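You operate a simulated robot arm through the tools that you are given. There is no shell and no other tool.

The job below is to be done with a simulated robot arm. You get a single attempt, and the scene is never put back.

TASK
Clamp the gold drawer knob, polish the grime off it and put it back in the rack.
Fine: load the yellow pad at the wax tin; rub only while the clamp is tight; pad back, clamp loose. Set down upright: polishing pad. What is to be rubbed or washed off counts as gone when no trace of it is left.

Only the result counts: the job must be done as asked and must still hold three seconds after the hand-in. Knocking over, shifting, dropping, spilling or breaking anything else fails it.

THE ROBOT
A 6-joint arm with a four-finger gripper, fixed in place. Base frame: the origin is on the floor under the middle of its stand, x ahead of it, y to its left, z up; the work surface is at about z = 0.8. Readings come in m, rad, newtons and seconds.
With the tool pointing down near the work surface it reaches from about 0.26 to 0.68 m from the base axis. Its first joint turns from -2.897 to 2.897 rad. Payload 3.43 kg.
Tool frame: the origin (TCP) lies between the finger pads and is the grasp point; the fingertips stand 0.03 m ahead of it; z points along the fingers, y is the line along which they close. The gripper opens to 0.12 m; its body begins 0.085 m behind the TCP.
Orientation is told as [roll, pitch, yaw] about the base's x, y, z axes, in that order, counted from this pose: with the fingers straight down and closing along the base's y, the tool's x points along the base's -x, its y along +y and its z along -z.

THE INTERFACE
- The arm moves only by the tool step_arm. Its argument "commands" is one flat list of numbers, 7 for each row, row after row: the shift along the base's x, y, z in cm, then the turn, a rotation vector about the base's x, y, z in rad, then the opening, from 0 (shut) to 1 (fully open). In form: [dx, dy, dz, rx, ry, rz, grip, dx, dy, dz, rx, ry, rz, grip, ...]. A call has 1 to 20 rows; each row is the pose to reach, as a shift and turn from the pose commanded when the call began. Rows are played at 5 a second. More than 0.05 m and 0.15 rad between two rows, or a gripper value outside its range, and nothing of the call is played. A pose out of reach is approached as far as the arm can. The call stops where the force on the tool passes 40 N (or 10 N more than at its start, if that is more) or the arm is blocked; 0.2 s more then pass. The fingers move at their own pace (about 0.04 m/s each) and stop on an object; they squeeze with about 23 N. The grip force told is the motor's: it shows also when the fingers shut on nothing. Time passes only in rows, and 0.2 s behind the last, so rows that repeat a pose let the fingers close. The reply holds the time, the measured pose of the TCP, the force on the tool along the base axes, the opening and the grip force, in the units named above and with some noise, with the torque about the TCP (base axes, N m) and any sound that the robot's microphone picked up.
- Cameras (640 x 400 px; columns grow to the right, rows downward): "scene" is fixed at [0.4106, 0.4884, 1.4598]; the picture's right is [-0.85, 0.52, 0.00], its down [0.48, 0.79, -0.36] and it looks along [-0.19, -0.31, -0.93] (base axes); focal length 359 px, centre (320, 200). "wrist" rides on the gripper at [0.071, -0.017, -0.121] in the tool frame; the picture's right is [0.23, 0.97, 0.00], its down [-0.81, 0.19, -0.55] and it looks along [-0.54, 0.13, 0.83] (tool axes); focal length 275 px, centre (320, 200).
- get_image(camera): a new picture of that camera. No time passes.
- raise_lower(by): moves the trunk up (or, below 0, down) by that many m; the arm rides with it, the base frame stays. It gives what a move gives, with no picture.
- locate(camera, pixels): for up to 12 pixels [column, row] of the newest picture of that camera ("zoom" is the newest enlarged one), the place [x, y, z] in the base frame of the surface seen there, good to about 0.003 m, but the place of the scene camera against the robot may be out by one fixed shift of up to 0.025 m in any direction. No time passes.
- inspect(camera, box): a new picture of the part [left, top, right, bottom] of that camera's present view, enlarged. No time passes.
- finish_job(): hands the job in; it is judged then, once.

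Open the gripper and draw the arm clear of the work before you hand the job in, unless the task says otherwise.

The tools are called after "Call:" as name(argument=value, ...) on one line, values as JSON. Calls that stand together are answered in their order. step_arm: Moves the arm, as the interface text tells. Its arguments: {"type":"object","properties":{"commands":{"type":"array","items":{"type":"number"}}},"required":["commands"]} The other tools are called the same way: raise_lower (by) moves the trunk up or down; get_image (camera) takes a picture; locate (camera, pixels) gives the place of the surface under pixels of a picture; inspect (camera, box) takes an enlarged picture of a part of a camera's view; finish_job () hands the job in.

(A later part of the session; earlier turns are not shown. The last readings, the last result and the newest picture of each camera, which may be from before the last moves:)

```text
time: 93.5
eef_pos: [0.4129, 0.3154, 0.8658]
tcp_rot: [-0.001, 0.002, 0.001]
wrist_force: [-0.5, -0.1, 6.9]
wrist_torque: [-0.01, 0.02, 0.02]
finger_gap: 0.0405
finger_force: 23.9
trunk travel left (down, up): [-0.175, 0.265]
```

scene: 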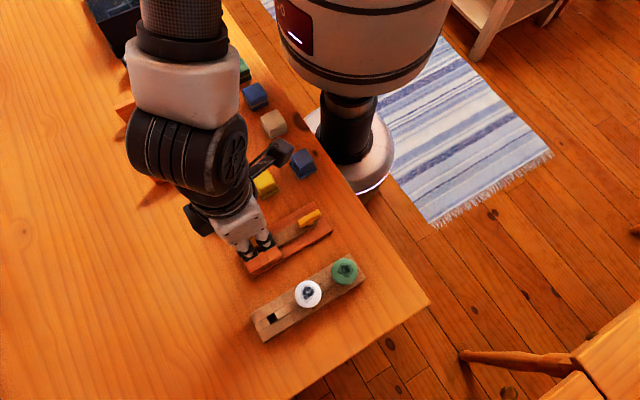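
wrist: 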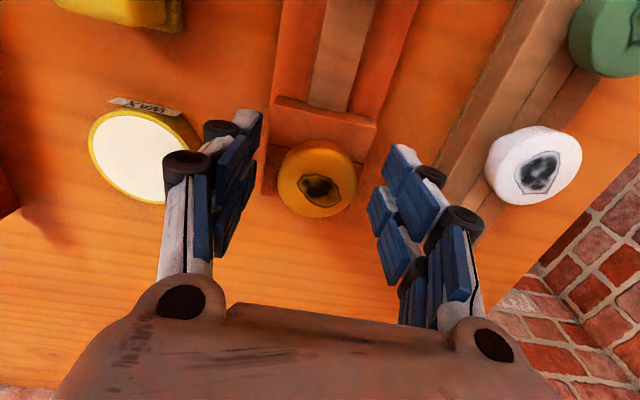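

Seated. Release, rise, and go to the handle with yaw 90°.

Call:
step_arm(commands=[0, 0, 0.05, 0, 0, 0, 0.2, 0, 0, 0.05, 0, 0, 0, 0.45, 0, 0, 0.05, 0, 0, 0, 0.6, 0, 0, 0.05, 0, 0, 0, 0.6, 0, 0, 3, 0, 0, 0, 0.6, 0, 0, 6, 0, 0, 0, 0.6, -2, 0, 9, 0, 0, 0.14, 0.5, -4, 0, 9, 0, 0, 0.28, 0.5, -6, 0, 9, 0, 0, 0.42, 0.5, -8, 0, 9, 0, 0, 0.56, 0.5, -10.2, 0, 9, 0, 0, 0.7, 0.4, -10.2, 0, 9, 0, 0, 0.84, 0.4, -10.2, 0, 9, 0, 0, 0.98, 0.4, -10.2, 0, 9, 0, 0, 1.12, 0.4, -10.2, 0, 9, 0, 0, 1.26, 0.4, -10.2, 0, 9, 0, 0, 1.4, 0.4, -10.2, 0, 9, 0, 0, 1.5, 0.4, -10.2, 0, 9, 0, 0, 1.571, 0.4, -10.2, 0, 6, 0, 0, 1.571, 0.4, -10.2, 0, 6, 0, 0, 1.571, 0.4])

Call:
get_image(camera="wrist")

```text
time: 97.7
eef_pos: [0.3113, 0.3145, 0.9248]
tcp_rot: [-0.002, 0.001, 1.573]
wrist_force: [-0.3, 1.0, 0.7]
wrist_torque: [0.0, -0.01, 0.0]
finger_gap: 0.0481
finger_force: 0.0
trunk travel left (down, up): [-0.175, 0.265]
```

```text
taken
```

wrist: 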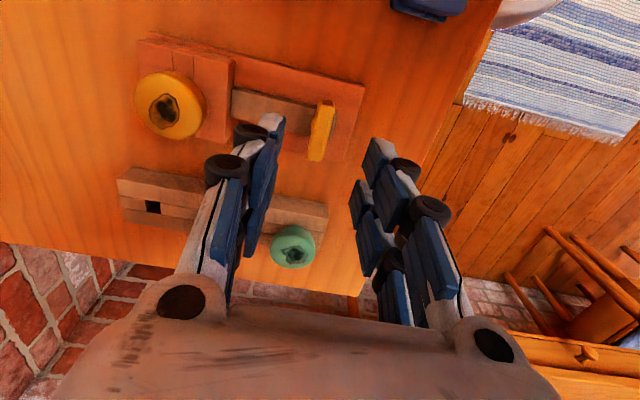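

The handle is centred at about (321,130). I'll descend, grip, and turn clockwise.

Call:
step_arm(commands=[-0.1, 0, -2.5, 0, 0, 0, 0.4, -0.1, 0, -5, 0, 0, 0, 0.4, -0.1, 0, -6.9, 0, 0, 0, 0.4, -0.1, 0, -6.9, 0, 0, 0, 0.2, -0.1, 0, -6.9, 0, 0, 0, 0, -0.1, 0, -6.9, 0, 0, 0, 0, -0.1, 0, -6.9, 0, 0, 0, 0, -0.1, 0, -6.9, 0, 0, 0, 0])

Call:
step_arm(commands=[0, 0, 0, 0, 0, -0.12, 0, 0, 0, 0, 0, 0, -0.24, 0, 0, 0, 0, 0, 0, -0.36, 0, 0, 0, 0, 0, 0, -0.48, 0, 0, 0, 0, 0, 0, -0.6, 0, 0, 0, 0, 0, 0, -0.72, 0, 0, 0, 0, 0, 0, -0.84, 0, 0, 0, 0, 0, 0, -0.96, 0, 0, 0, 0, 0, 0, -1.08, 0, 0, 0, 0, 0, 0, -1.2, 0, 0, 0, 0, 0, 0, -1.32, 0, 0, 0, 0, 0, 0, -1.44, 0, 0, 0, 0, 0, 0, -1.54, 0, 0, 0, 0, 0, 0, -1.54, 0])

Call:
step_arm(commands=[0, 0, 0, 0, 0, -0.04, 0, 0, 0, 0, 0, 0, -0.08, 0, 0, 0, 0, 0, 0, -0.08, 0, 0, 0, 0, 0, 0, -0.08, 0])

```text
time: 99.5
eef_pos: [0.311, 0.3152, 0.8563]
tcp_rot: [-0.003, 0.0, 1.57]
wrist_force: [2.1, 0.2, -4.0]
wrist_torque: [0.72, -0.08, -0.07]
finger_gap: 0.0131
finger_force: 44.7
trunk travel left (down, up): [-0.175, 0.265]
```

```text
time: 102.5
eef_pos: [0.31, 0.3141, 0.8572]
tcp_rot: [0.002, 0.0, 0.031]
wrist_force: [12.9, -4.1, 24.1]
wrist_torque: [-0.14, -1.15, 0.0]
finger_gap: 0.0127
finger_force: 44.9
trunk travel left (down, up): [-0.175, 0.265]
```

```text
time: 103.5
eef_pos: [0.311, 0.315, 0.8578]
tcp_rot: [0.002, 0.0, -0.047]
wrist_force: [13.3, -0.7, 28.2]
wrist_torque: [0.0, -0.72, 2.27]
finger_gap: 0.0147
finger_force: 45.1
trunk travel left (down, up): [-0.175, 0.265]
```

At the clockwise stop (torque 2.27 N m). I'll relax the vertical force slightly and release right here so that the handle stays fully turned.

Call:
step_arm(commands=[0.1, 0, 0.25, 0, 0, 0, 0, 0.1, 0, 0.25, 0, 0, 0, 0.2, 0.1, 0, 0.25, 0, 0, 0, 0.4, 0.1, 0, 0.25, 0, 0, 0, 0.5, 0.1, 0, 3, 0, 0, 0.02, 0.5, 0.1, 0, 6, 0, 0, 0.045, 0.5, 0.1, 0, 9, 0, 0, 0.045, 0.5, 0.1, 0, 9, 0, 0, 0.045, 0.5])

Call:
get_image(camera="wrist")

Call:
inspect(camera="wrist", box=[270, 70, 370, 145])

```text
time: 105.3
eef_pos: [0.3117, 0.3164, 0.9452]
tcp_rot: [-0.001, 0.003, -0.003]
wrist_force: [-0.6, -0.3, 0.8]
wrist_torque: [0.02, 0.0, 0.01]
finger_gap: 0.0599
finger_force: 0.1
trunk travel left (down, up): [-0.175, 0.265]
```

```text
taken
```

wrist: 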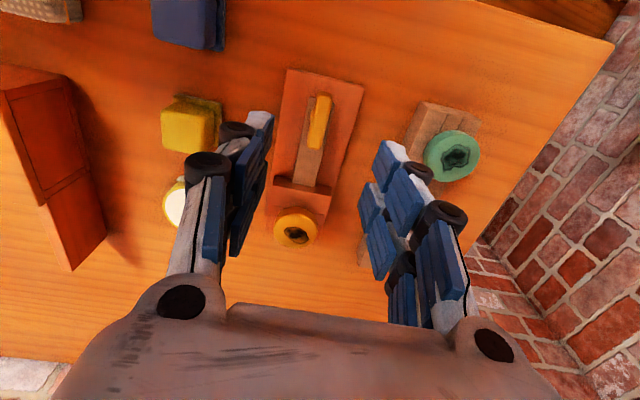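

```text
5.33 times, centred on (320, 108) of wrist
```

zoom: 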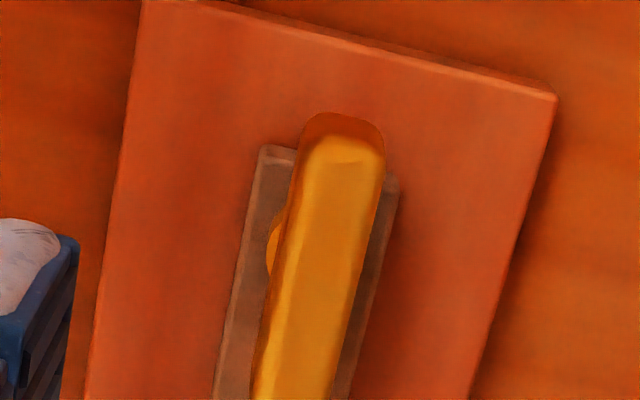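

The handle is fully along the bar (tight). Now I'll move above the yellow pad, seen at about (190,125), to measure it.

Call:
step_arm(commands=[0.7, -2.6, 1, 0, 0, 0, 0.7, 1.4, -5.3, 1, 0, 0, 0, 0.8, 2.1, -8, 1, 0, 0, 0, 0.9, 2.8, -10.6, 0.5, 0, 0, 0, 0.9, 2.8, -10.6, 0.5, 0, 0, 0, 0.9])

Call:
get_image(camera="wrist")

Call:
inspect(camera="wrist", box=[250, 70, 410, 170])

```text
time: 106.5
eef_pos: [0.3372, 0.2089, 0.9507]
tcp_rot: [-0.004, 0.0, -0.002]
wrist_force: [0.4, 0.4, -0.7]
wrist_torque: [0.01, 0.04, 0.01]
finger_gap: 0.1082
finger_force: 0.0
trunk travel left (down, up): [-0.175, 0.265]
```

```text
taken
```

wrist: 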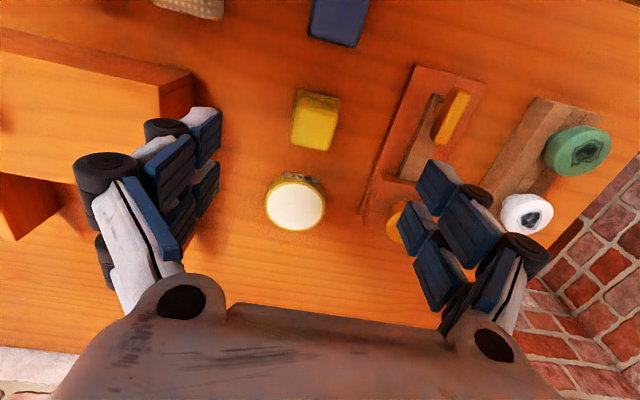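

```text
4.00 times, centred on (330, 120) of wrist
```

zoom: 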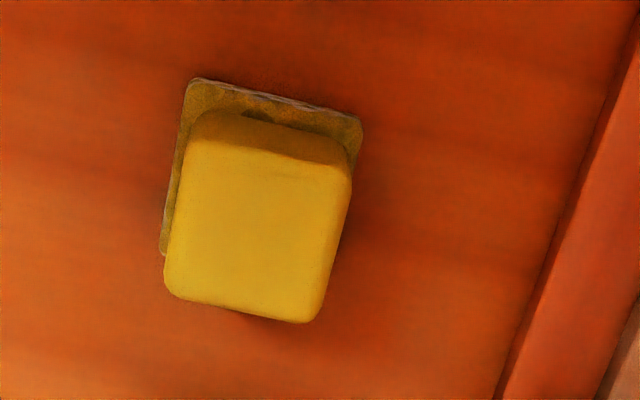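

The pad appears axis-aligned. I'll locate its top corners, sole and the tin.

Call:
locate(camera="wrist", pixels=[[314, 127], [298, 108], [335, 115], [328, 147], [293, 140], [299, 93], [337, 101], [294, 205], [267, 205], [324, 206], [294, 183], [294, 228]])

Call:
inspect(camera="wrist", box=[240, 160, 360, 240])

```text
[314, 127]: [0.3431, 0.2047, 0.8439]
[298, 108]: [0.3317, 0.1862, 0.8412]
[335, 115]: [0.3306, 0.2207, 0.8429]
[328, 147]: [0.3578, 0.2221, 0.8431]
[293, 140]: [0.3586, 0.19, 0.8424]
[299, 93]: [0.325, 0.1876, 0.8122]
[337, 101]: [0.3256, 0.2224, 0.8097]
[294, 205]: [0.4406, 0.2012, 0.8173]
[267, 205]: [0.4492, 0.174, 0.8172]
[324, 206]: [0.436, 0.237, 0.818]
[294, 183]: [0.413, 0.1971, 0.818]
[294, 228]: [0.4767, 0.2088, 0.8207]
```

```text
5.00 times, centred on (300, 200) of wrist
```

zoom: 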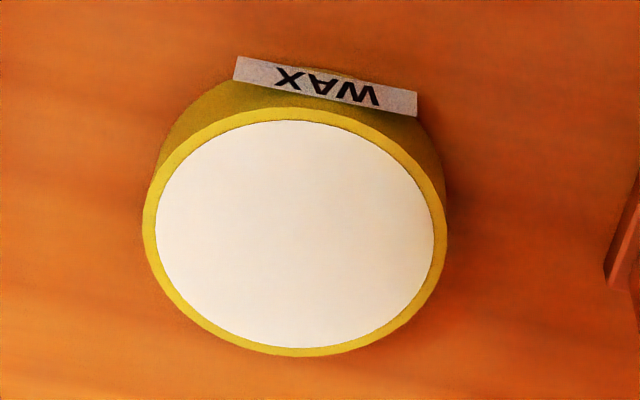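

Pad centre ≈ (0.344, 0.205), top z 0.843, with the sole below z ≈ 0.811; wax surface at z ≈ 0.8175 centred (0.442, 0.203). I'll descend over the pad with the tips above the sole.

Call:
step_arm(commands=[0.6, -0.4, -2.5, 0.002, 0, 0, 0.65, 0.6, -0.4, -5, 0.003, 0, 0, 0.65, 0.6, -0.4, -7.5, 0.003, 0, 0, 0.65, 0.6, -0.4, -9, 0.003, 0, 0, 0.65, 0.6, -0.4, -10.4, 0.003, 0, 0, 0.65, 0.6, -0.4, -10.4, 0.003, 0, 0, 0.65])

Call:
get_image(camera="wrist")

```text
time: 107.9
eef_pos: [0.344, 0.204, 0.8459]
tcp_rot: [0.002, 0.001, -0.003]
wrist_force: [0.5, -0.3, 0.2]
wrist_torque: [0.02, 0.02, 0.03]
finger_gap: 0.0783
finger_force: 0.1
trunk travel left (down, up): [-0.175, 0.265]
```

```text
taken
```

wrist: 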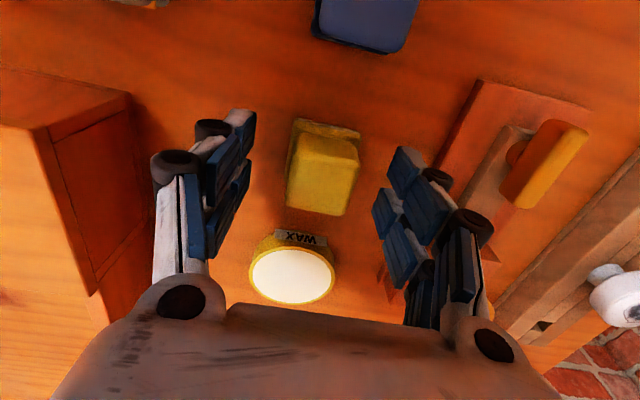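

The pad is centred between the fingers. I'll close on it; its home is at TCP (0.344, 0.204, 0.846).

Call:
step_arm(commands=[0, 0, 0, 0, 0, 0, 0.4, 0, 0, 0, 0, 0, 0, 0.2, 0, 0, 0, 0, 0, 0, 0, 0, 0, 0, 0, 0, 0, 0, 0, 0, 0, 0, 0, 0, 0])

Call:
get_image(camera="wrist")

```text
time: 109.1
eef_pos: [0.3444, 0.2044, 0.8465]
tcp_rot: [0.002, 0.0, -0.002]
wrist_force: [-0.3, -0.2, 1.8]
wrist_torque: [0.01, -0.03, 0.0]
finger_gap: 0.0352
finger_force: 22.5
trunk travel left (down, up): [-0.175, 0.265]
```

```text
taken
```

wrist: 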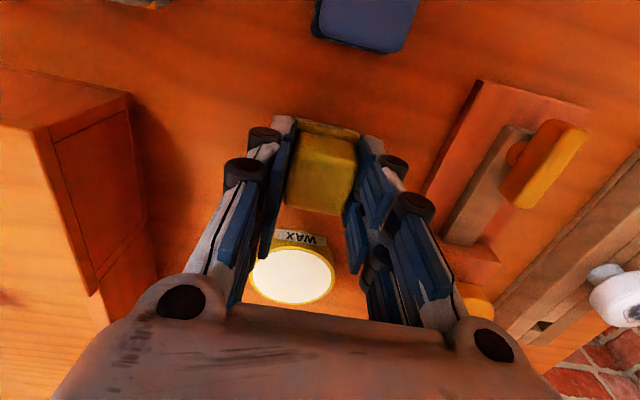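

Holding the pad (gap 0.0352). I'll lift it and carry it above the wax tin.

Call:
step_arm(commands=[0, 0, 1, 0, 0, 0, 0, 0, 0, 3, 0, 0, 0, 0, 0, 0, 6, 0, 0, 0, 0, 3, 0, 6, 0, 0, 0, 0, 6.5, 0, 6, 0, 0, 0, 0, 9.8, -0.1, 6, 0, 0, 0, 0, 9.8, -0.1, 6, 0, 0, 0, 0])

Call:
get_image(camera="wrist")

Call:
get_image(camera="scene")

```text
time: 110.7
eef_pos: [0.4416, 0.2051, 0.9072]
tcp_rot: [0.002, 0.0, -0.004]
wrist_force: [-0.2, 0.2, -0.7]
wrist_torque: [0.0, 0.03, 0.01]
finger_gap: 0.0355
finger_force: 22.9
trunk travel left (down, up): [-0.175, 0.265]
```

```text
taken
```

wrist: 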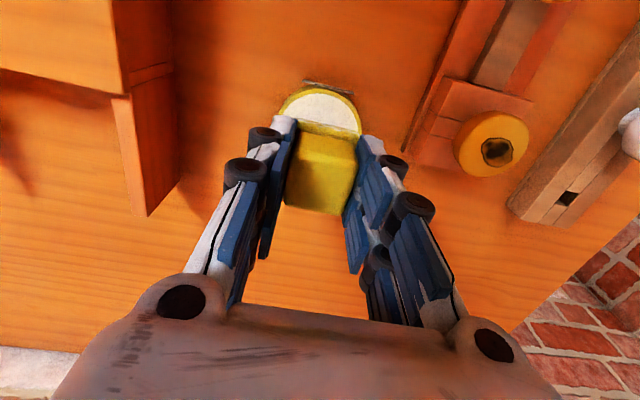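

```text
taken
```

scene: 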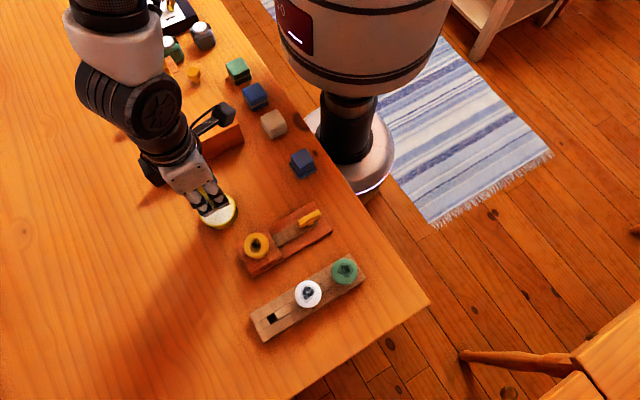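

The pad is above the tin, whose rim shows centred at col ~321. Before lowering I'll check how near the wooden box on the left is.

Call:
locate(camera="wrist", pixels=[[147, 215], [125, 95], [173, 70], [172, 200], [112, 30], [320, 92], [285, 105], [358, 120], [323, 165]])

```text
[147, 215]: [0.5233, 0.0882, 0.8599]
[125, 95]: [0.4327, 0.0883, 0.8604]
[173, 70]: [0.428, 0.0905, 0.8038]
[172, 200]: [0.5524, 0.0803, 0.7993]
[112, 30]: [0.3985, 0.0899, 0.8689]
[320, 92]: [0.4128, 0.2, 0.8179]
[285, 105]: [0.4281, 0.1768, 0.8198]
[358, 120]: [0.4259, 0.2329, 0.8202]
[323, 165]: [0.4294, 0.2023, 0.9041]
```

The box is clear (y ≤ 0.09). I'll lower the pad toward the wax, slowing near contact.

Call:
step_arm(commands=[0, -0.1, -1.5, 0, 0, 0, 0, 0, -0.1, -3, 0, 0, 0, 0, 0, -0.1, -3.8, 0, 0, 0, 0, 0, -0.1, -3.8, 0, 0, 0, 0])

Call:
step_arm(commands=[0, 0, -0.1, 0, 0, 0, 0, 0, 0, -0.2, 0, 0, 0, 0, 0, 0, -0.2, 0, 0, 0, 0])

Call:
step_arm(commands=[0, 0, -0.1, 0, 0, 0, 0, 0, 0, -0.2, 0, 0, 0, 0, 0, 0, -0.2, 0, 0, 0, 0])

```text
time: 111.7
eef_pos: [0.4421, 0.2048, 0.8691]
tcp_rot: [0.001, -0.002, -0.003]
wrist_force: [0.5, -0.1, -0.9]
wrist_torque: [0.01, -0.01, 0.01]
finger_gap: 0.0358
finger_force: 23.0
trunk travel left (down, up): [-0.175, 0.265]
```

```text
time: 112.5
eef_pos: [0.4424, 0.2033, 0.8676]
tcp_rot: [0.001, -0.001, -0.004]
wrist_force: [-0.4, 0.7, -0.3]
wrist_torque: [-0.02, 0.0, -0.04]
finger_gap: 0.0356
finger_force: 23.5
trunk travel left (down, up): [-0.175, 0.265]
```

```text
time: 113.3
eef_pos: [0.4421, 0.2041, 0.8673]
tcp_rot: [0.004, -0.003, -0.004]
wrist_force: [-2.1, -1.5, 21.9]
wrist_torque: [-0.12, 0.24, -0.01]
finger_gap: 0.0354
finger_force: 22.8
trunk travel left (down, up): [-0.175, 0.265]
```

Contact with the wax at z ≈ 0.867 (22 N). I'll ease to a lighter press and dwell about a second, without sideways motion so that the tin stays put.

Call:
step_arm(commands=[0, 0, 0.1, 0, 0, 0, 0, 0, 0, 0.1, 0, 0, 0, 0, 0, 0, 0.1, 0, 0, 0, 0, 0, 0, 0.1, 0, 0, 0, 0, 0, 0, 0.1, 0, 0, 0, 0, 0, 0, 0.1, 0, 0, 0, 0])

Call:
get_image(camera="wrist")

```text
time: 114.7
eef_pos: [0.4425, 0.2026, 0.8664]
tcp_rot: [0.001, 0.0, -0.004]
wrist_force: [0.9, 2.9, 12.0]
wrist_torque: [0.07, -0.07, -0.01]
finger_gap: 0.0352
finger_force: 22.8
trunk travel left (down, up): [-0.175, 0.265]
```

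```text
taken
```

wrist: 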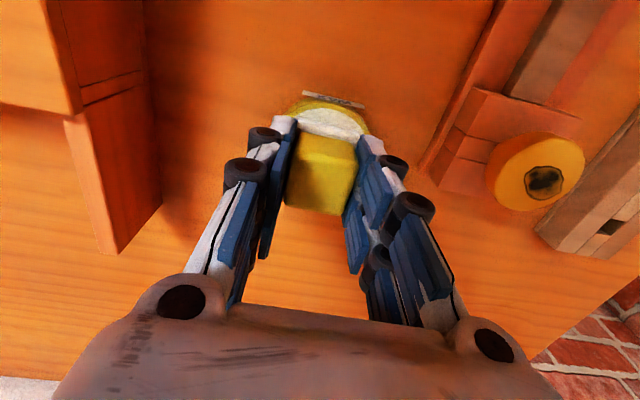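

Pressed ~1 s at 12 N. Now I'll lift and carry the pad over to above the knob.

Call:
step_arm(commands=[0, 0, 1, 0, 0, 0, 0, 0, 0, 4, 0, 0, 0, 0, 0, 0, 8, 0, 0, 0, 0, -1, 3.5, 8, 0, 0, 0, 0, -2, 7.5, 8, 0, 0, 0, 0, -3.1, 11.25, 8, 0, 0, 0, 0, -3.1, 11.25, 8, 0, 0, 0, 0])

Call:
get_image(camera="wrist")

Call:
get_image(camera="scene")

```text
time: 116.3
eef_pos: [0.4106, 0.3143, 0.9478]
tcp_rot: [0.002, -0.001, -0.003]
wrist_force: [-0.6, 0.1, -0.8]
wrist_torque: [-0.02, -0.03, 0.02]
finger_gap: 0.0354
finger_force: 23.1
trunk travel left (down, up): [-0.175, 0.265]
```

```text
taken
```

wrist: 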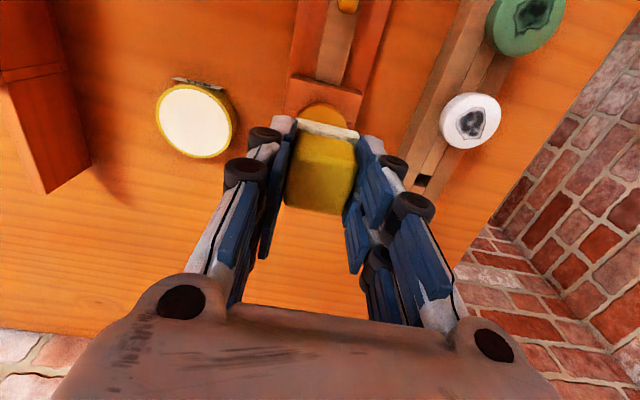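

```text
taken
```

scene: 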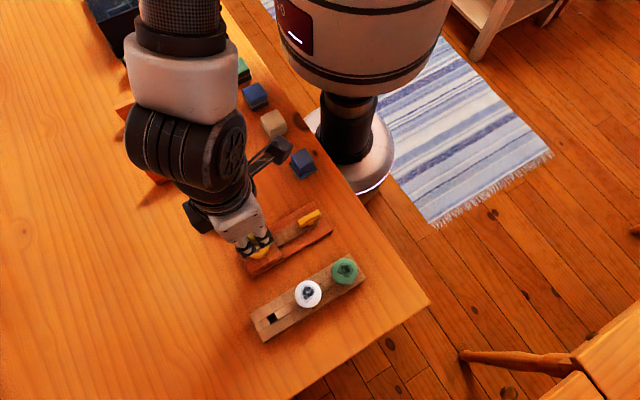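

The sole's visible edge has turned white, so the pad is loaded with wax. The knob's edge shows just ahead at (325,112); I'll now lower the pad onto the knob, slowing near contact (expected TCP z ≈ 0.909).

Call:
step_arm(commands=[0, 0.1, -1.5, 0, 0, 0, 0, 0, 0.1, -2.8, 0, 0, 0, 0, 0, 0.1, -3.3, 0, 0, 0, 0, 0, 0.1, -3.3, 0, 0, 0, 0])

Call:
step_arm(commands=[0, 0, -0.1, 0, 0, 0, 0, 0, 0, -0.2, 0, 0, 0, 0, 0, 0, -0.2, 0, 0, 0, 0])

Call:
get_image(camera="wrist")

```text
time: 117.3
eef_pos: [0.4103, 0.3161, 0.9135]
tcp_rot: [0.001, 0.0, -0.005]
wrist_force: [-0.6, -0.4, -1.1]
wrist_torque: [-0.02, -0.01, -0.01]
finger_gap: 0.0357
finger_force: 22.7
trunk travel left (down, up): [-0.175, 0.265]
```

```text
time: 118.1
eef_pos: [0.4104, 0.3168, 0.9119]
tcp_rot: [0.001, 0.001, -0.003]
wrist_force: [0.6, -0.3, -0.1]
wrist_torque: [-0.03, -0.01, 0.01]
finger_gap: 0.0352
finger_force: 23.3
trunk travel left (down, up): [-0.175, 0.265]
```

```text
taken
```

wrist: 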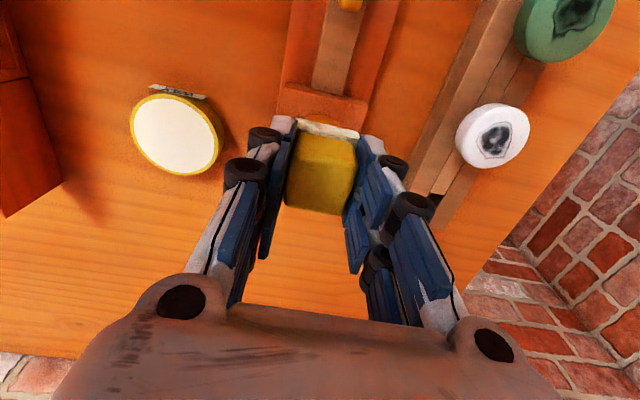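

No contact yet at z 0.912. I'll continue 1 mm at a time.

Call:
step_arm(commands=[0, 0, -0.1, 0, 0, 0, 0, 0, 0, -0.1, 0, 0, 0, 0])

Call:
step_arm(commands=[0, 0, -0.1, 0, 0, 0, 0, 0, 0, -0.1, 0, 0, 0, 0])

```text
time: 118.7
eef_pos: [0.4099, 0.3162, 0.9102]
tcp_rot: [0.001, 0.0, -0.002]
wrist_force: [0.7, -0.4, -0.8]
wrist_torque: [0.0, -0.04, -0.02]
finger_gap: 0.0354
finger_force: 22.6
trunk travel left (down, up): [-0.175, 0.265]
```

```text
time: 119.3
eef_pos: [0.4102, 0.3175, 0.9098]
tcp_rot: [0.0, 0.001, -0.004]
wrist_force: [-0.6, -0.6, -0.4]
wrist_torque: [0.0, 0.01, -0.02]
finger_gap: 0.0352
finger_force: 22.8
trunk travel left (down, up): [-0.175, 0.265]
```

Call:
step_arm(commands=[0, 0, -0.1, 0, 0, 0, 0, 0, 0, -0.1, 0, 0, 0, 0])

Call:
step_arm(commands=[0, 0, -0.1, 0, 0, 0, 0, 0, 0, -0.1, 0, 0, 0, 0])

```text
time: 119.9
eef_pos: [0.4104, 0.3158, 0.9089]
tcp_rot: [0.001, 0.0, -0.004]
wrist_force: [0.0, -1.1, 2.5]
wrist_torque: [-0.02, -0.04, 0.01]
finger_gap: 0.0355
finger_force: 22.9
trunk travel left (down, up): [-0.175, 0.265]
```

```text
time: 120.5
eef_pos: [0.4108, 0.316, 0.9088]
tcp_rot: [0.003, -0.001, -0.004]
wrist_force: [-0.8, -0.3, 17.5]
wrist_torque: [-0.06, 0.01, -0.01]
finger_gap: 0.0355
finger_force: 23.2
trunk travel left (down, up): [-0.175, 0.265]
```

Contact at z ≈ 0.909 (17.5 N at the last step). I'll ease 0.5 mm and rub with small back-and-forth strokes in x and y.

Call:
step_arm(commands=[0, 0, 0.05, 0, 0, 0, 0, 0.4, 0, 0.05, 0, 0, 0, 0, 0.8, 0, 0.05, 0, 0, 0, 0, 0.4, 0, 0.05, 0, 0, 0, 0, 0, 0, 0.05, 0, 0, 0, 0, -0.4, 0, 0.05, 0, 0, 0, 0, -0.8, 0, 0.05, 0, 0, 0, 0, -0.4, 0, 0.05, 0, 0, 0, 0, 0, 0, 0.05, 0, 0, 0, 0, 0, 0.4, 0.05, 0, 0, 0, 0, 0, 0.8, 0.05, 0, 0, 0, 0, 0, 0.4, 0.05, 0, 0, 0, 0, 0, 0, 0.05, 0, 0, 0, 0, 0, -0.4, 0.05, 0, 0, 0, 0, 0, -0.8, 0.05, 0, 0, 0, 0, 0, -0.4, 0.05, 0, 0, 0, 0, 0, 0, 0.05, 0, 0, 0, 0])

Call:
get_image(camera="wrist")

```text
time: 124.1
eef_pos: [0.4093, 0.315, 0.909]
tcp_rot: [0.001, 0.002, -0.003]
wrist_force: [0.3, -5.7, 14.5]
wrist_torque: [-0.31, -0.1, -0.02]
finger_gap: 0.0353
finger_force: 23.5
trunk travel left (down, up): [-0.175, 0.265]
```

```text
taken
```

wrist: 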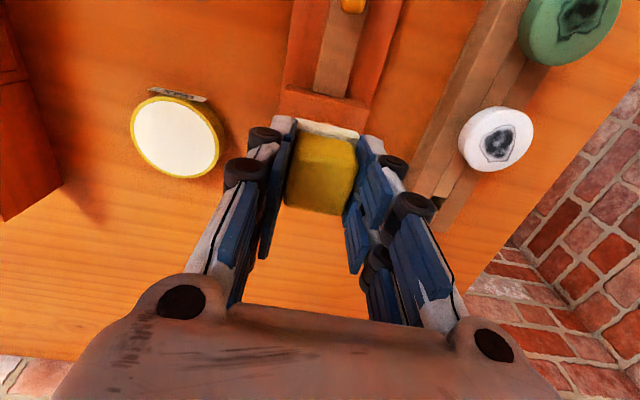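

Force around 14 N while rubbing. I'll lift and move aside to check the grime.

Call:
step_arm(commands=[0, 0, 1.5, 0, 0, 0, 0, 0, 0, 4, 0, 0, 0, 0, 0, -3, 5, 0, 0, 0, 0, 0, -7, 5, 0, 0, 0, 0, 0, -7, 5, 0, 0, 0, 0])

Call:
get_image(camera="wrist")

Call:
inspect(camera="scene", box=[200, 200, 340, 290])

```text
time: 125.3
eef_pos: [0.4114, 0.2457, 0.9586]
tcp_rot: [0.002, 0.001, -0.005]
wrist_force: [-0.1, 0.1, -0.6]
wrist_torque: [0.01, 0.01, -0.01]
finger_gap: 0.0353
finger_force: 23.0
trunk travel left (down, up): [-0.175, 0.265]
```

```text
taken
```

wrist: 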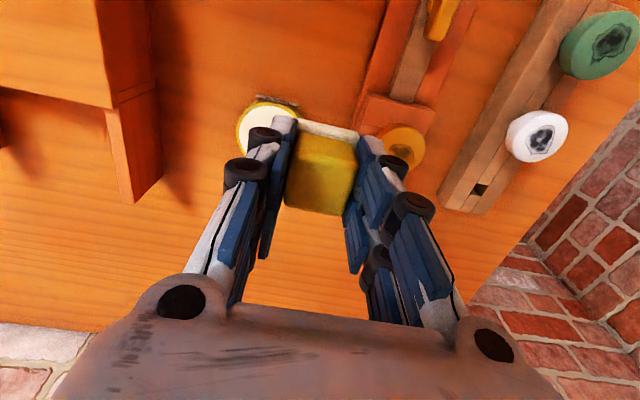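

```text
4.44 times, centred on (270, 245) of scene
```

zoom: 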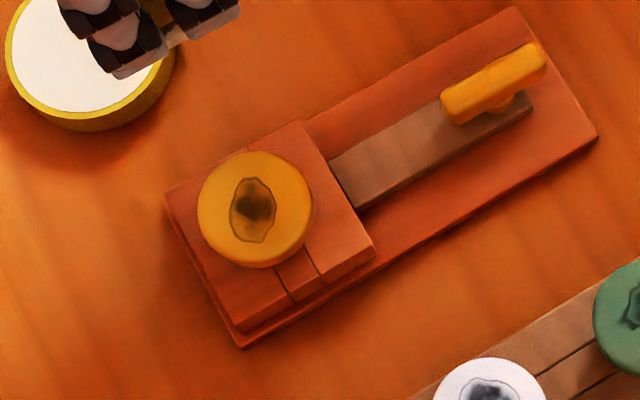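

The grime has clearly faded (lighter at (252,210) in the zoom). I'll go back down at the same spot and continue rubbing with more strokes.

Call:
step_arm(commands=[0, 3, 0, 0, 0, 0, 0, 0, 7, -1, 0, 0, 0, 0, 0, 7, -3.5, 0, 0, 0, 0, 0, 7, -4.6, 0, 0, 0, 0, 0, 7, -4.95, 0, 0, 0, 0, 0.6, 7, -4.95, 0, 0, 0, 0, 0, 7.3, -4.95, 0, 0, 0, 0, -0.6, 7, -4.95, 0, 0, 0, 0, 0, 6.7, -4.95, 0, 0, 0, 0, 0.6, 7, -4.95, 0, 0, 0, 0, 0, 7.6, -4.95, 0, 0, 0, 0, -0.6, 7, -4.95, 0, 0, 0, 0, 0, 6.4, -4.95, 0, 0, 0, 0, 0.6, 7, -4.95, 0, 0, 0, 0, 0, 7.6, -4.95, 0, 0, 0, 0, -0.6, 7, -4.95, 0, 0, 0, 0, 0, 6.4, -4.95, 0, 0, 0, 0, 0.6, 7, -4.95, 0, 0, 0, 0, 0, 7, -4.95, 0, 0, 0, 0])

Call:
step_arm(commands=[0.8, 0, 0, 0, 0, 0, 0, 0, 0, 0, 0, 0, 0, 0, -0.8, 0, 0, 0, 0, 0, 0, 0, 0, 0, 0, 0, 0, 0, 0.8, 0, 0, 0, 0, 0, 0, 0, 0, 0, 0, 0, 0, 0, -0.8, 0, 0, 0, 0, 0, 0, 0, 0, 0, 0, 0, 0, 0, 0, 0.8, 0, 0, 0, 0, 0, 0, 0, 0, 0, 0, 0, 0, 0, -0.8, 0, 0, 0, 0, 0, 0, 0, 0, 0, 0, 0, 0, 0, 0.8, 0, 0, 0, 0, 0, 0, 0, 0, 0, 0, 0, 0, 0, -0.8, 0, 0, 0, 0, 0, 0, 0, 0, 0, 0, 0, 0])

```text
time: 129.3
eef_pos: [0.4111, 0.3168, 0.9078]
tcp_rot: [0.003, -0.001, -0.003]
wrist_force: [1.8, -1.2, 4.7]
wrist_torque: [0.0, -0.14, 0.02]
finger_gap: 0.0353
finger_force: 23.0
trunk travel left (down, up): [-0.175, 0.265]
```

```text
time: 132.7
eef_pos: [0.4106, 0.3166, 0.9085]
tcp_rot: [0.002, -0.001, -0.003]
wrist_force: [0.6, 0.3, -0.5]
wrist_torque: [0.0, 0.06, -0.03]
finger_gap: 0.0354
finger_force: 23.5
trunk travel left (down, up): [-0.175, 0.265]
```

The contact force has dropped to about zero. I'll look at the present state by lifting aside, then continue with adjusted height.

Call:
step_arm(commands=[0, 0, 1.5, 0, 0, 0, 0, 0, 0, 4, 0, 0, 0, 0, 0, -3, 5, 0, 0, 0, 0, 0, -7, 5, 0, 0, 0, 0, 0, -7, 5, 0, 0, 0, 0])

Call:
inspect(camera="scene", box=[225, 215, 305, 275])

Call:
inspect(camera="wrist", box=[360, 100, 480, 180])

```text
time: 133.9
eef_pos: [0.4124, 0.2471, 0.9572]
tcp_rot: [0.002, 0.0, -0.003]
wrist_force: [0.6, -0.5, -0.7]
wrist_torque: [0.03, -0.02, -0.01]
finger_gap: 0.0356
finger_force: 22.9
trunk travel left (down, up): [-0.175, 0.265]
```

```text
6.67 times, centred on (265, 245) of scene
```

zoom: 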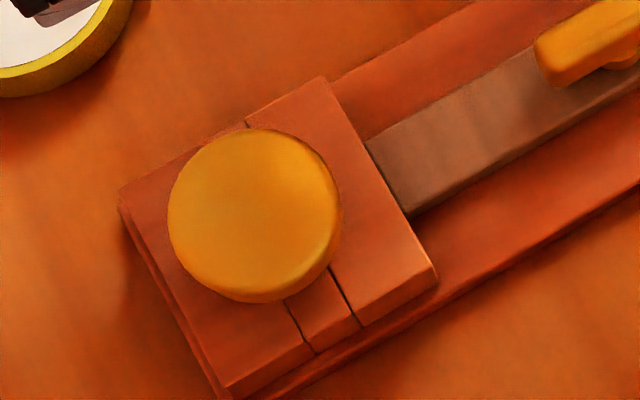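

```text
5.00 times, centred on (420, 140) of wrist
```

zoom: 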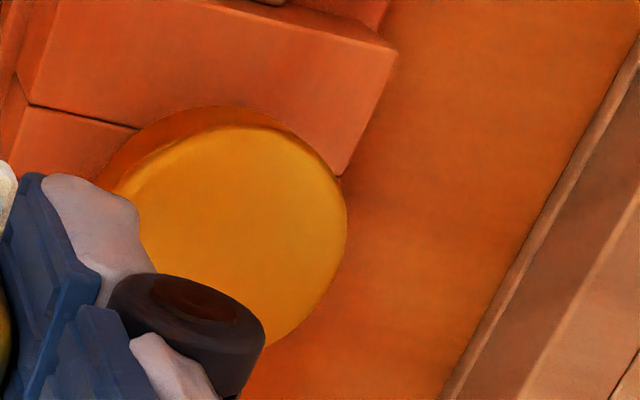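

The knob's top now looks completely clean in both views. For safety against an invisible residue, I'll do one more light pass while the clamp is still tight.

Call:
step_arm(commands=[0, 3, 0, 0, 0, 0, 0, 0, 7, -1, 0, 0, 0, 0, 0, 7, -3.5, 0, 0, 0, 0, 0, 7, -4.6, 0, 0, 0, 0, 0, 7, -5.0, 0, 0, 0, 0, 0, 7, -5.08, 0, 0, 0, 0, 0, 7, -5.08, 0, 0, 0, 0])

```text
time: 135.5
eef_pos: [0.4106, 0.3153, 0.9088]
tcp_rot: [0.003, 0.0, -0.003]
wrist_force: [-2.6, -1.3, 7.8]
wrist_torque: [-0.05, 0.1, -0.02]
finger_gap: 0.0353
finger_force: 22.8
trunk travel left (down, up): [-0.175, 0.265]
```

Light contact of 7.8 N. One more set of strokes.

Call:
step_arm(commands=[0.6, 0, 0, 0, 0, 0, 0, 0.6, 0.5, 0, 0, 0, 0, 0, 0, 0.6, 0, 0, 0, 0, 0, -0.6, 0.5, 0, 0, 0, 0, 0, -0.6, 0, 0, 0, 0, 0, 0, -0.6, -0.5, 0, 0, 0, 0, 0, 0, -0.6, 0, 0, 0, 0, 0, 0.6, -0.5, 0, 0, 0, 0, 0, 0.6, 0, 0, 0, 0, 0, 0, 0, 0, 0, 0, 0, 0, 0, -0.6, 0, 0, 0, 0, 0, 0, 0, 0, 0, 0, 0, 0, 0, 0.6, 0, 0, 0, 0, 0, 0, 0, 0, 0, 0, 0, 0, 0, 0, 0.6, 0, 0, 0, 0, 0, 0, 0, 0, 0, 0, 0, 0, 0, -0.6, 0, 0, 0, 0, 0, 0, 0, 0, 0, 0, 0, 0])

Call:
step_arm(commands=[0, 0, 1.5, 0, 0, 0, 0, 0, 0, 4, 0, 0, 0, 0, 0, -3, 5, 0, 0, 0, 0, 0, -7, 5, 0, 0, 0, 0, 0, -7, 5, 0, 0, 0, 0])

Call:
inspect(camera="scene", box=[225, 215, 305, 275])

Call:
get_image(camera="wrist")

```text
time: 139.3
eef_pos: [0.4107, 0.3145, 0.9084]
tcp_rot: [0.001, 0.002, -0.004]
wrist_force: [1.8, -4.7, 13.7]
wrist_torque: [-0.34, -0.23, -0.06]
finger_gap: 0.0354
finger_force: 22.7
trunk travel left (down, up): [-0.175, 0.265]
```

```text
time: 140.5
eef_pos: [0.4116, 0.2469, 0.9553]
tcp_rot: [0.002, 0.0, -0.005]
wrist_force: [0.7, 0.8, -0.9]
wrist_torque: [-0.01, -0.01, -0.01]
finger_gap: 0.0353
finger_force: 23.3
trunk travel left (down, up): [-0.175, 0.265]
```

```text
6.67 times, centred on (265, 245) of scene
```

zoom: 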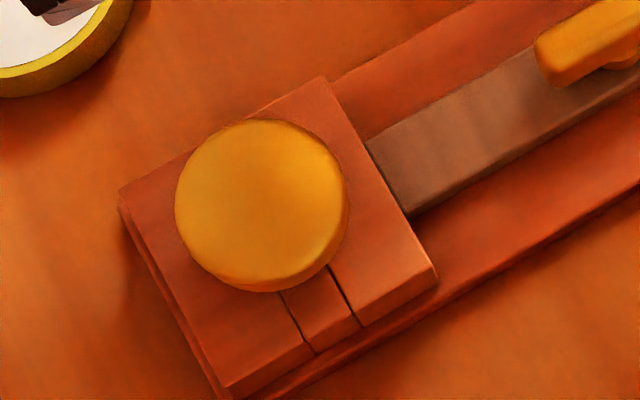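

```text
taken
```

wrist: 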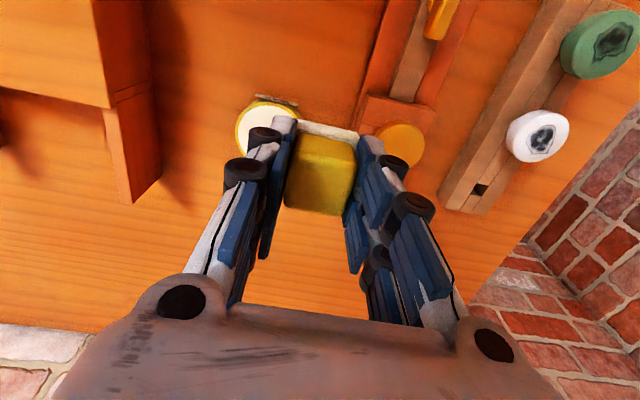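

The knob is clean. Now I'll return the yellow pad: move above its home (0.344, 0.204).

Call:
step_arm(commands=[-2.2, -1.4, 0, 0, 0, 0, 0, -4.4, -2.8, 0, 0, 0, 0.002, 0, -6.7, -4.2, 0, 0, 0, 0.003, 0, -6.7, -4.2, 0, 0, 0, 0.003, 0])

Call:
get_image(camera="wrist")

```text
time: 141.5
eef_pos: [0.3447, 0.2027, 0.9561]
tcp_rot: [0.003, -0.001, -0.001]
wrist_force: [0.8, 0.4, -1.0]
wrist_torque: [0.03, -0.02, -0.02]
finger_gap: 0.0354
finger_force: 23.3
trunk travel left (down, up): [-0.175, 0.265]
```

```text
taken
```

wrist: 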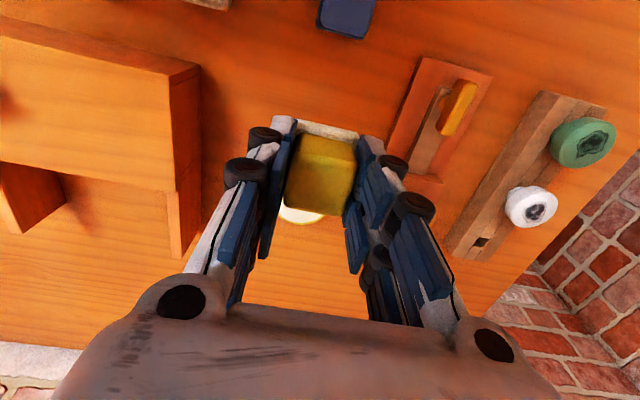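

Above home now. I'll lower to just above the table and then feel for contact.

Call:
step_arm(commands=[0, 0.1, -3, -0.002, 0, 0, 0, 0, 0.1, -6, -0.002, 0, 0, 0, 0, 0.1, -9, -0.002, 0, 0, 0, 0, 0.1, -10.3, -0.002, 0, 0, 0, 0, 0.1, -10.3, -0.002, 0, 0, 0])

Call:
step_arm(commands=[0, 0, -0.15, 0, 0, 0, 0, 0, 0, -0.3, 0, 0, 0, 0, 0, 0, -0.3, 0, 0, 0, 0])

```text
time: 142.7
eef_pos: [0.3435, 0.2061, 0.8548]
tcp_rot: [0.002, 0.001, 0.0]
wrist_force: [0.4, 0.6, -0.7]
wrist_torque: [0.04, -0.03, 0.05]
finger_gap: 0.0355
finger_force: 23.2
trunk travel left (down, up): [-0.175, 0.265]
```

```text
time: 143.5
eef_pos: [0.3443, 0.2051, 0.8518]
tcp_rot: [0.0, 0.0, 0.0]
wrist_force: [-0.3, -0.5, -0.3]
wrist_torque: [0.0, 0.02, 0.0]
finger_gap: 0.0355
finger_force: 23.1
trunk travel left (down, up): [-0.175, 0.265]
```

Call:
step_arm(commands=[0, 0, -0.15, 0, 0, 0, 0, 0, 0, -0.3, 0, 0, 0, 0, 0, 0, -0.3, 0, 0, 0, 0])

Call:
step_arm(commands=[0, 0, -0.1, 0, 0, 0, 0, 0, 0, -0.15, 0, 0, 0, 0, 0, 0, -0.15, 0, 0, 0, 0])

```text
time: 144.3
eef_pos: [0.3447, 0.2066, 0.8493]
tcp_rot: [0.001, 0.0, -0.001]
wrist_force: [0.2, 0.6, -0.9]
wrist_torque: [0.01, -0.01, 0.03]
finger_gap: 0.0355
finger_force: 22.8
trunk travel left (down, up): [-0.175, 0.265]
```

```text
time: 145.1
eef_pos: [0.3442, 0.2053, 0.8463]
tcp_rot: [-0.001, 0.001, -0.001]
wrist_force: [-1.1, -0.7, -1.4]
wrist_torque: [0.0, 0.0, 0.03]
finger_gap: 0.0351
finger_force: 22.7
trunk travel left (down, up): [-0.175, 0.265]
```

Nearly there (z 0.846). One or two more 0.5–1 mm steps for contact.

Call:
step_arm(commands=[0, 0, -0.08, 0, 0, 0, 0, 0, 0, -0.08, 0, 0, 0, 0])

Call:
get_image(camera="wrist")

```text
time: 145.7
eef_pos: [0.3435, 0.2058, 0.846]
tcp_rot: [-0.001, 0.001, -0.001]
wrist_force: [-0.3, -0.9, 6.5]
wrist_torque: [0.12, 0.06, -0.01]
finger_gap: 0.0353
finger_force: 22.9
trunk travel left (down, up): [-0.175, 0.265]
```

```text
taken
```

wrist: 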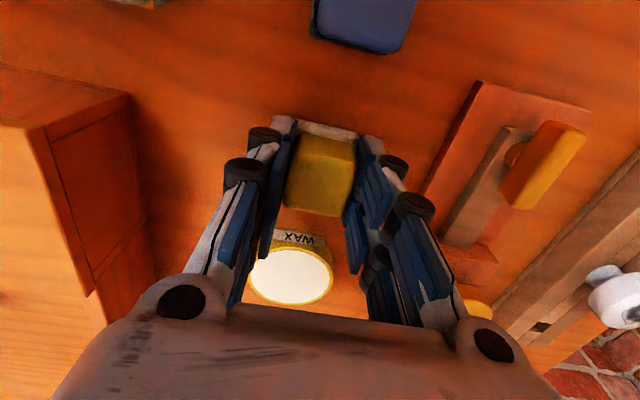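

The pad touches the table (6.5 N) at its home. I'll open the fingers and rise.

Call:
step_arm(commands=[0, 0, 0.05, 0, 0, 0, 0.2, 0, 0, 0.05, 0, 0, 0, 0.45, 0, 0, 0.05, 0, 0, 0, 0.65, 0, 0, 0.05, 0, 0, 0, 0.65, 0, 0, 2.5, 0, 0, 0, 0.65, 0, 0, 6, 0, 0, 0, 0.65, 0, 0, 10.5, 0, 0, 0, 0.65, 0, 0, 10.5, 0, 0, 0, 0.65])

Call:
get_image(camera="wrist")

Call:
get_image(camera="scene")

```text
time: 147.5
eef_pos: [0.3447, 0.2075, 0.9531]
tcp_rot: [0.0, 0.001, 0.0]
wrist_force: [0.5, 0.2, 0.7]
wrist_torque: [0.0, 0.0, -0.01]
finger_gap: 0.0781
finger_force: 0.1
trunk travel left (down, up): [-0.175, 0.265]
```

```text
taken
```

wrist: 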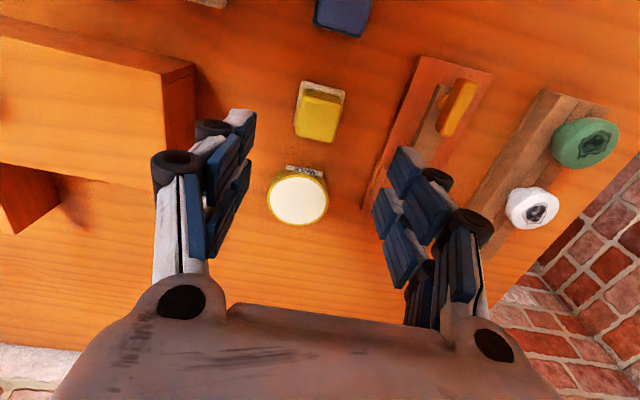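

```text
taken
```

scene: 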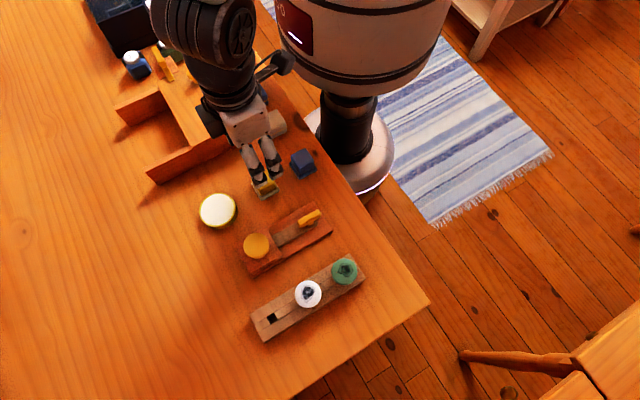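

The pad stands upright at its place. I'll verify its position, then go loosen the clamp.

Call:
locate(camera="wrist", pixels=[[319, 117], [302, 100], [340, 106], [333, 135], [298, 128], [297, 200], [459, 107]])

Call:
step_arm(commands=[-0.8, 2.7, 0.5, 0, 0, 0, 0.5, -1.6, 5.4, 0.5, 0, 0, 0, 0.5, -2.4, 8.1, 0.5, 0, 0, 0, 0.4, -3.4, 10.8, 0, 0, 0, 0, 0.4, -3.4, 10.8, -3, 0, 0, 0, 0.4, -3.4, 10.8, -3, 0, 0, 0, 0.4])

Call:
get_image(camera="wrist")

```text
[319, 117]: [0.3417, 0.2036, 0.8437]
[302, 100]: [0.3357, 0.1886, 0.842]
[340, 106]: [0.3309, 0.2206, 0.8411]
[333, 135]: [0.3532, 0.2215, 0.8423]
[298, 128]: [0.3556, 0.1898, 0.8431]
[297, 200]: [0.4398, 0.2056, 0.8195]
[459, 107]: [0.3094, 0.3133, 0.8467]
```

```text
time: 148.9
eef_pos: [0.3095, 0.3124, 0.9219]
tcp_rot: [0.0, 0.0, -0.001]
wrist_force: [0.3, 0.5, 0.7]
wrist_torque: [0.03, 0.0, 0.01]
finger_gap: 0.0478
finger_force: 0.2
trunk travel left (down, up): [-0.175, 0.265]
```

```text
taken
```

wrist: 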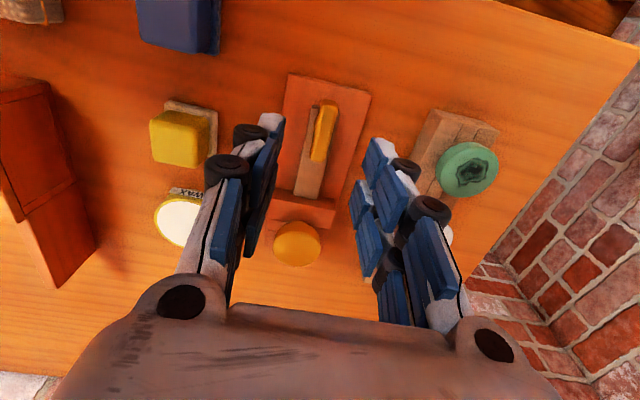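

The handle is slightly right of centre (col 324); I'll shift +0.25 cm in y, descend, and grip it.

Call:
step_arm(commands=[0.1, 0.25, -2.5, 0, 0, 0, 0.4, 0.1, 0.25, -5, 0, 0, 0, 0.4, 0.1, 0.25, -6.6, 0, 0, 0, 0.4, 0.1, 0.25, -6.6, 0, 0, 0, 0.2, 0.1, 0.25, -6.6, 0, 0, 0, 0, 0.1, 0.25, -6.6, 0, 0, 0, 0, 0.1, 0.25, -6.6, 0, 0, 0, 0])

Call:
step_arm(commands=[0, 0, 0, 0, 0, 0.1, 0, 0, 0, 0, 0, 0, 0.22, 0, 0, 0, 0, 0, 0, 0.34, 0, 0, 0, 0, 0, 0, 0.46, 0, 0, 0, 0, 0, 0, 0.58, 0, 0, 0, 0, 0, 0, 0.7, 0, 0, 0, 0, 0, 0, 0.82, 0, 0, 0, 0, 0, 0, 0.94, 0, 0, 0, 0, 0, 0, 1.06, 0, 0, 0, 0, 0, 0, 1.18, 0, 0, 0, 0, 0, 0, 1.3, 0, 0, 0, 0, 0, 0, 1.42, 0, 0, 0, 0, 0, 0, 1.54, 0, 0, 0, 0, 0, 0, 1.54, 0])

Call:
step_arm(commands=[0, 0, 0, 0, 0, 0.04, 0, 0, 0, 0, 0, 0, 0.08, 0, 0, 0, 0, 0, 0, 0.08, 0])

```text
time: 150.5
eef_pos: [0.3106, 0.3146, 0.857]
tcp_rot: [-0.002, 0.002, -0.003]
wrist_force: [1.1, -4.8, -3.4]
wrist_torque: [-0.13, -0.19, 0.08]
finger_gap: 0.0127
finger_force: 35.2
trunk travel left (down, up): [-0.175, 0.265]
```

```text
time: 153.5
eef_pos: [0.311, 0.3151, 0.8549]
tcp_rot: [-0.002, -0.001, 1.541]
wrist_force: [-11.7, -8.6, 29.6]
wrist_torque: [-0.21, 0.33, -0.04]
finger_gap: 0.013
finger_force: 44.8
trunk travel left (down, up): [-0.175, 0.265]
```

```text
time: 154.3
eef_pos: [0.3087, 0.3158, 0.855]
tcp_rot: [-0.002, -0.001, 1.618]
wrist_force: [-17.3, -1.3, 24.6]
wrist_torque: [0.39, 0.47, -2.26]
finger_gap: 0.0149
finger_force: 45.0
trunk travel left (down, up): [-0.175, 0.265]
```

The handle is back at its counter-clockwise (loose) stop, torque -2.26 N m. I'll ease off, release and rise.

Call:
step_arm(commands=[-0.1, 0, 0.2, 0, 0, 0, 0, -0.1, 0, 0.2, 0, 0, 0, 0.2, -0.1, 0, 0.2, 0, 0, 0, 0.4, -0.1, 0, 0.2, 0, 0, 0, 0.5, -0.1, 0, 3, 0, 0, -0.02, 0.5, -0.1, 0, 6, 0, 0, -0.1, 0.5, -0.1, 0, 9, 0, 0, -0.2, 0.6, 0, 0, 9, 0, 0, -0.34, 0.6, 2, 0, 9, 0, 0, -0.48, 0.6, 4, 0, 9, 0, 0, -0.62, 0.6, 6, 0, 9, 0, 0, -0.76, 0.6, 8, 0, 9, 0, 0, -0.9, 0.6, 10.2, 0, 9, 0, 0, -1.04, 0.6, 10.2, 0, 9, 0, 0, -1.18, 0.6, 10.2, 0, 9, 0, 0, -1.32, 0.6, 10.2, 0, 9, 0, 0, -1.46, 0.6, 10.2, 0, 9, 0, 0, -1.6, 0.6, 10.2, 0, 9, 0, 0, -1.618, 0.6, 10.2, 0, 9, 0, 0, -1.618, 0.6])

Call:
get_image(camera="wrist")

Call:
inspect(camera="wrist", box=[240, 60, 400, 160])

```text
time: 158.3
eef_pos: [0.4124, 0.3161, 0.9458]
tcp_rot: [0.0, 0.001, -0.001]
wrist_force: [0.4, 0.1, -0.2]
wrist_torque: [0.0, -0.04, 0.0]
finger_gap: 0.0718
finger_force: 0.1
trunk travel left (down, up): [-0.175, 0.265]
```

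```text
taken
```

wrist: 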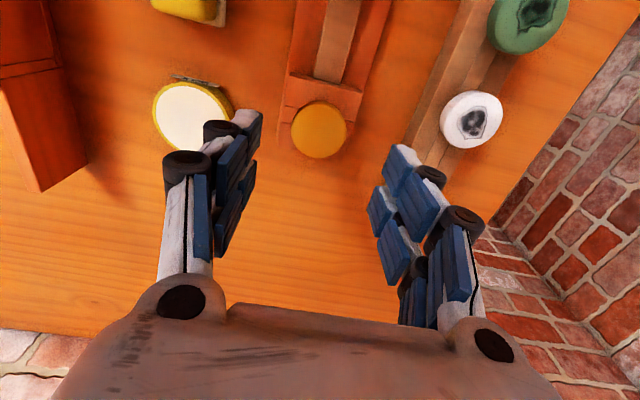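

```text
4.00 times, centred on (320, 110) of wrist
```

zoom: 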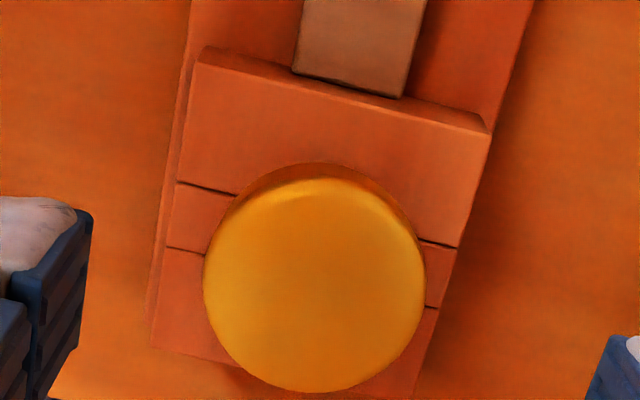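

The knob is clean and sits right below (centre at (318.5,131)). I'll descend and grip it as before.

Call:
step_arm(commands=[0, -0.1, -2.5, 0, 0, 0, 0.6, 0, -0.1, -5, 0, 0, 0, 0.6, 0, -0.1, -7, 0, 0, 0, 0.6, 0, -0.1, -7.9, 0, 0, 0, 0.6, 0, -0.1, -7.9, 0, 0, 0, 0.6])

Call:
get_image(camera="wrist")

```text
time: 159.5
eef_pos: [0.4128, 0.3149, 0.8652]
tcp_rot: [-0.002, 0.0, 0.002]
wrist_force: [-0.3, 0.4, -0.6]
wrist_torque: [0.02, -0.01, -0.01]
finger_gap: 0.0719
finger_force: 0.1
trunk travel left (down, up): [-0.175, 0.265]
```

```text
taken
```

wrist: 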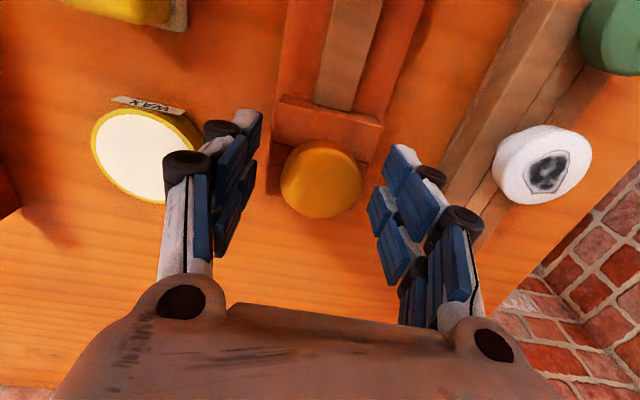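

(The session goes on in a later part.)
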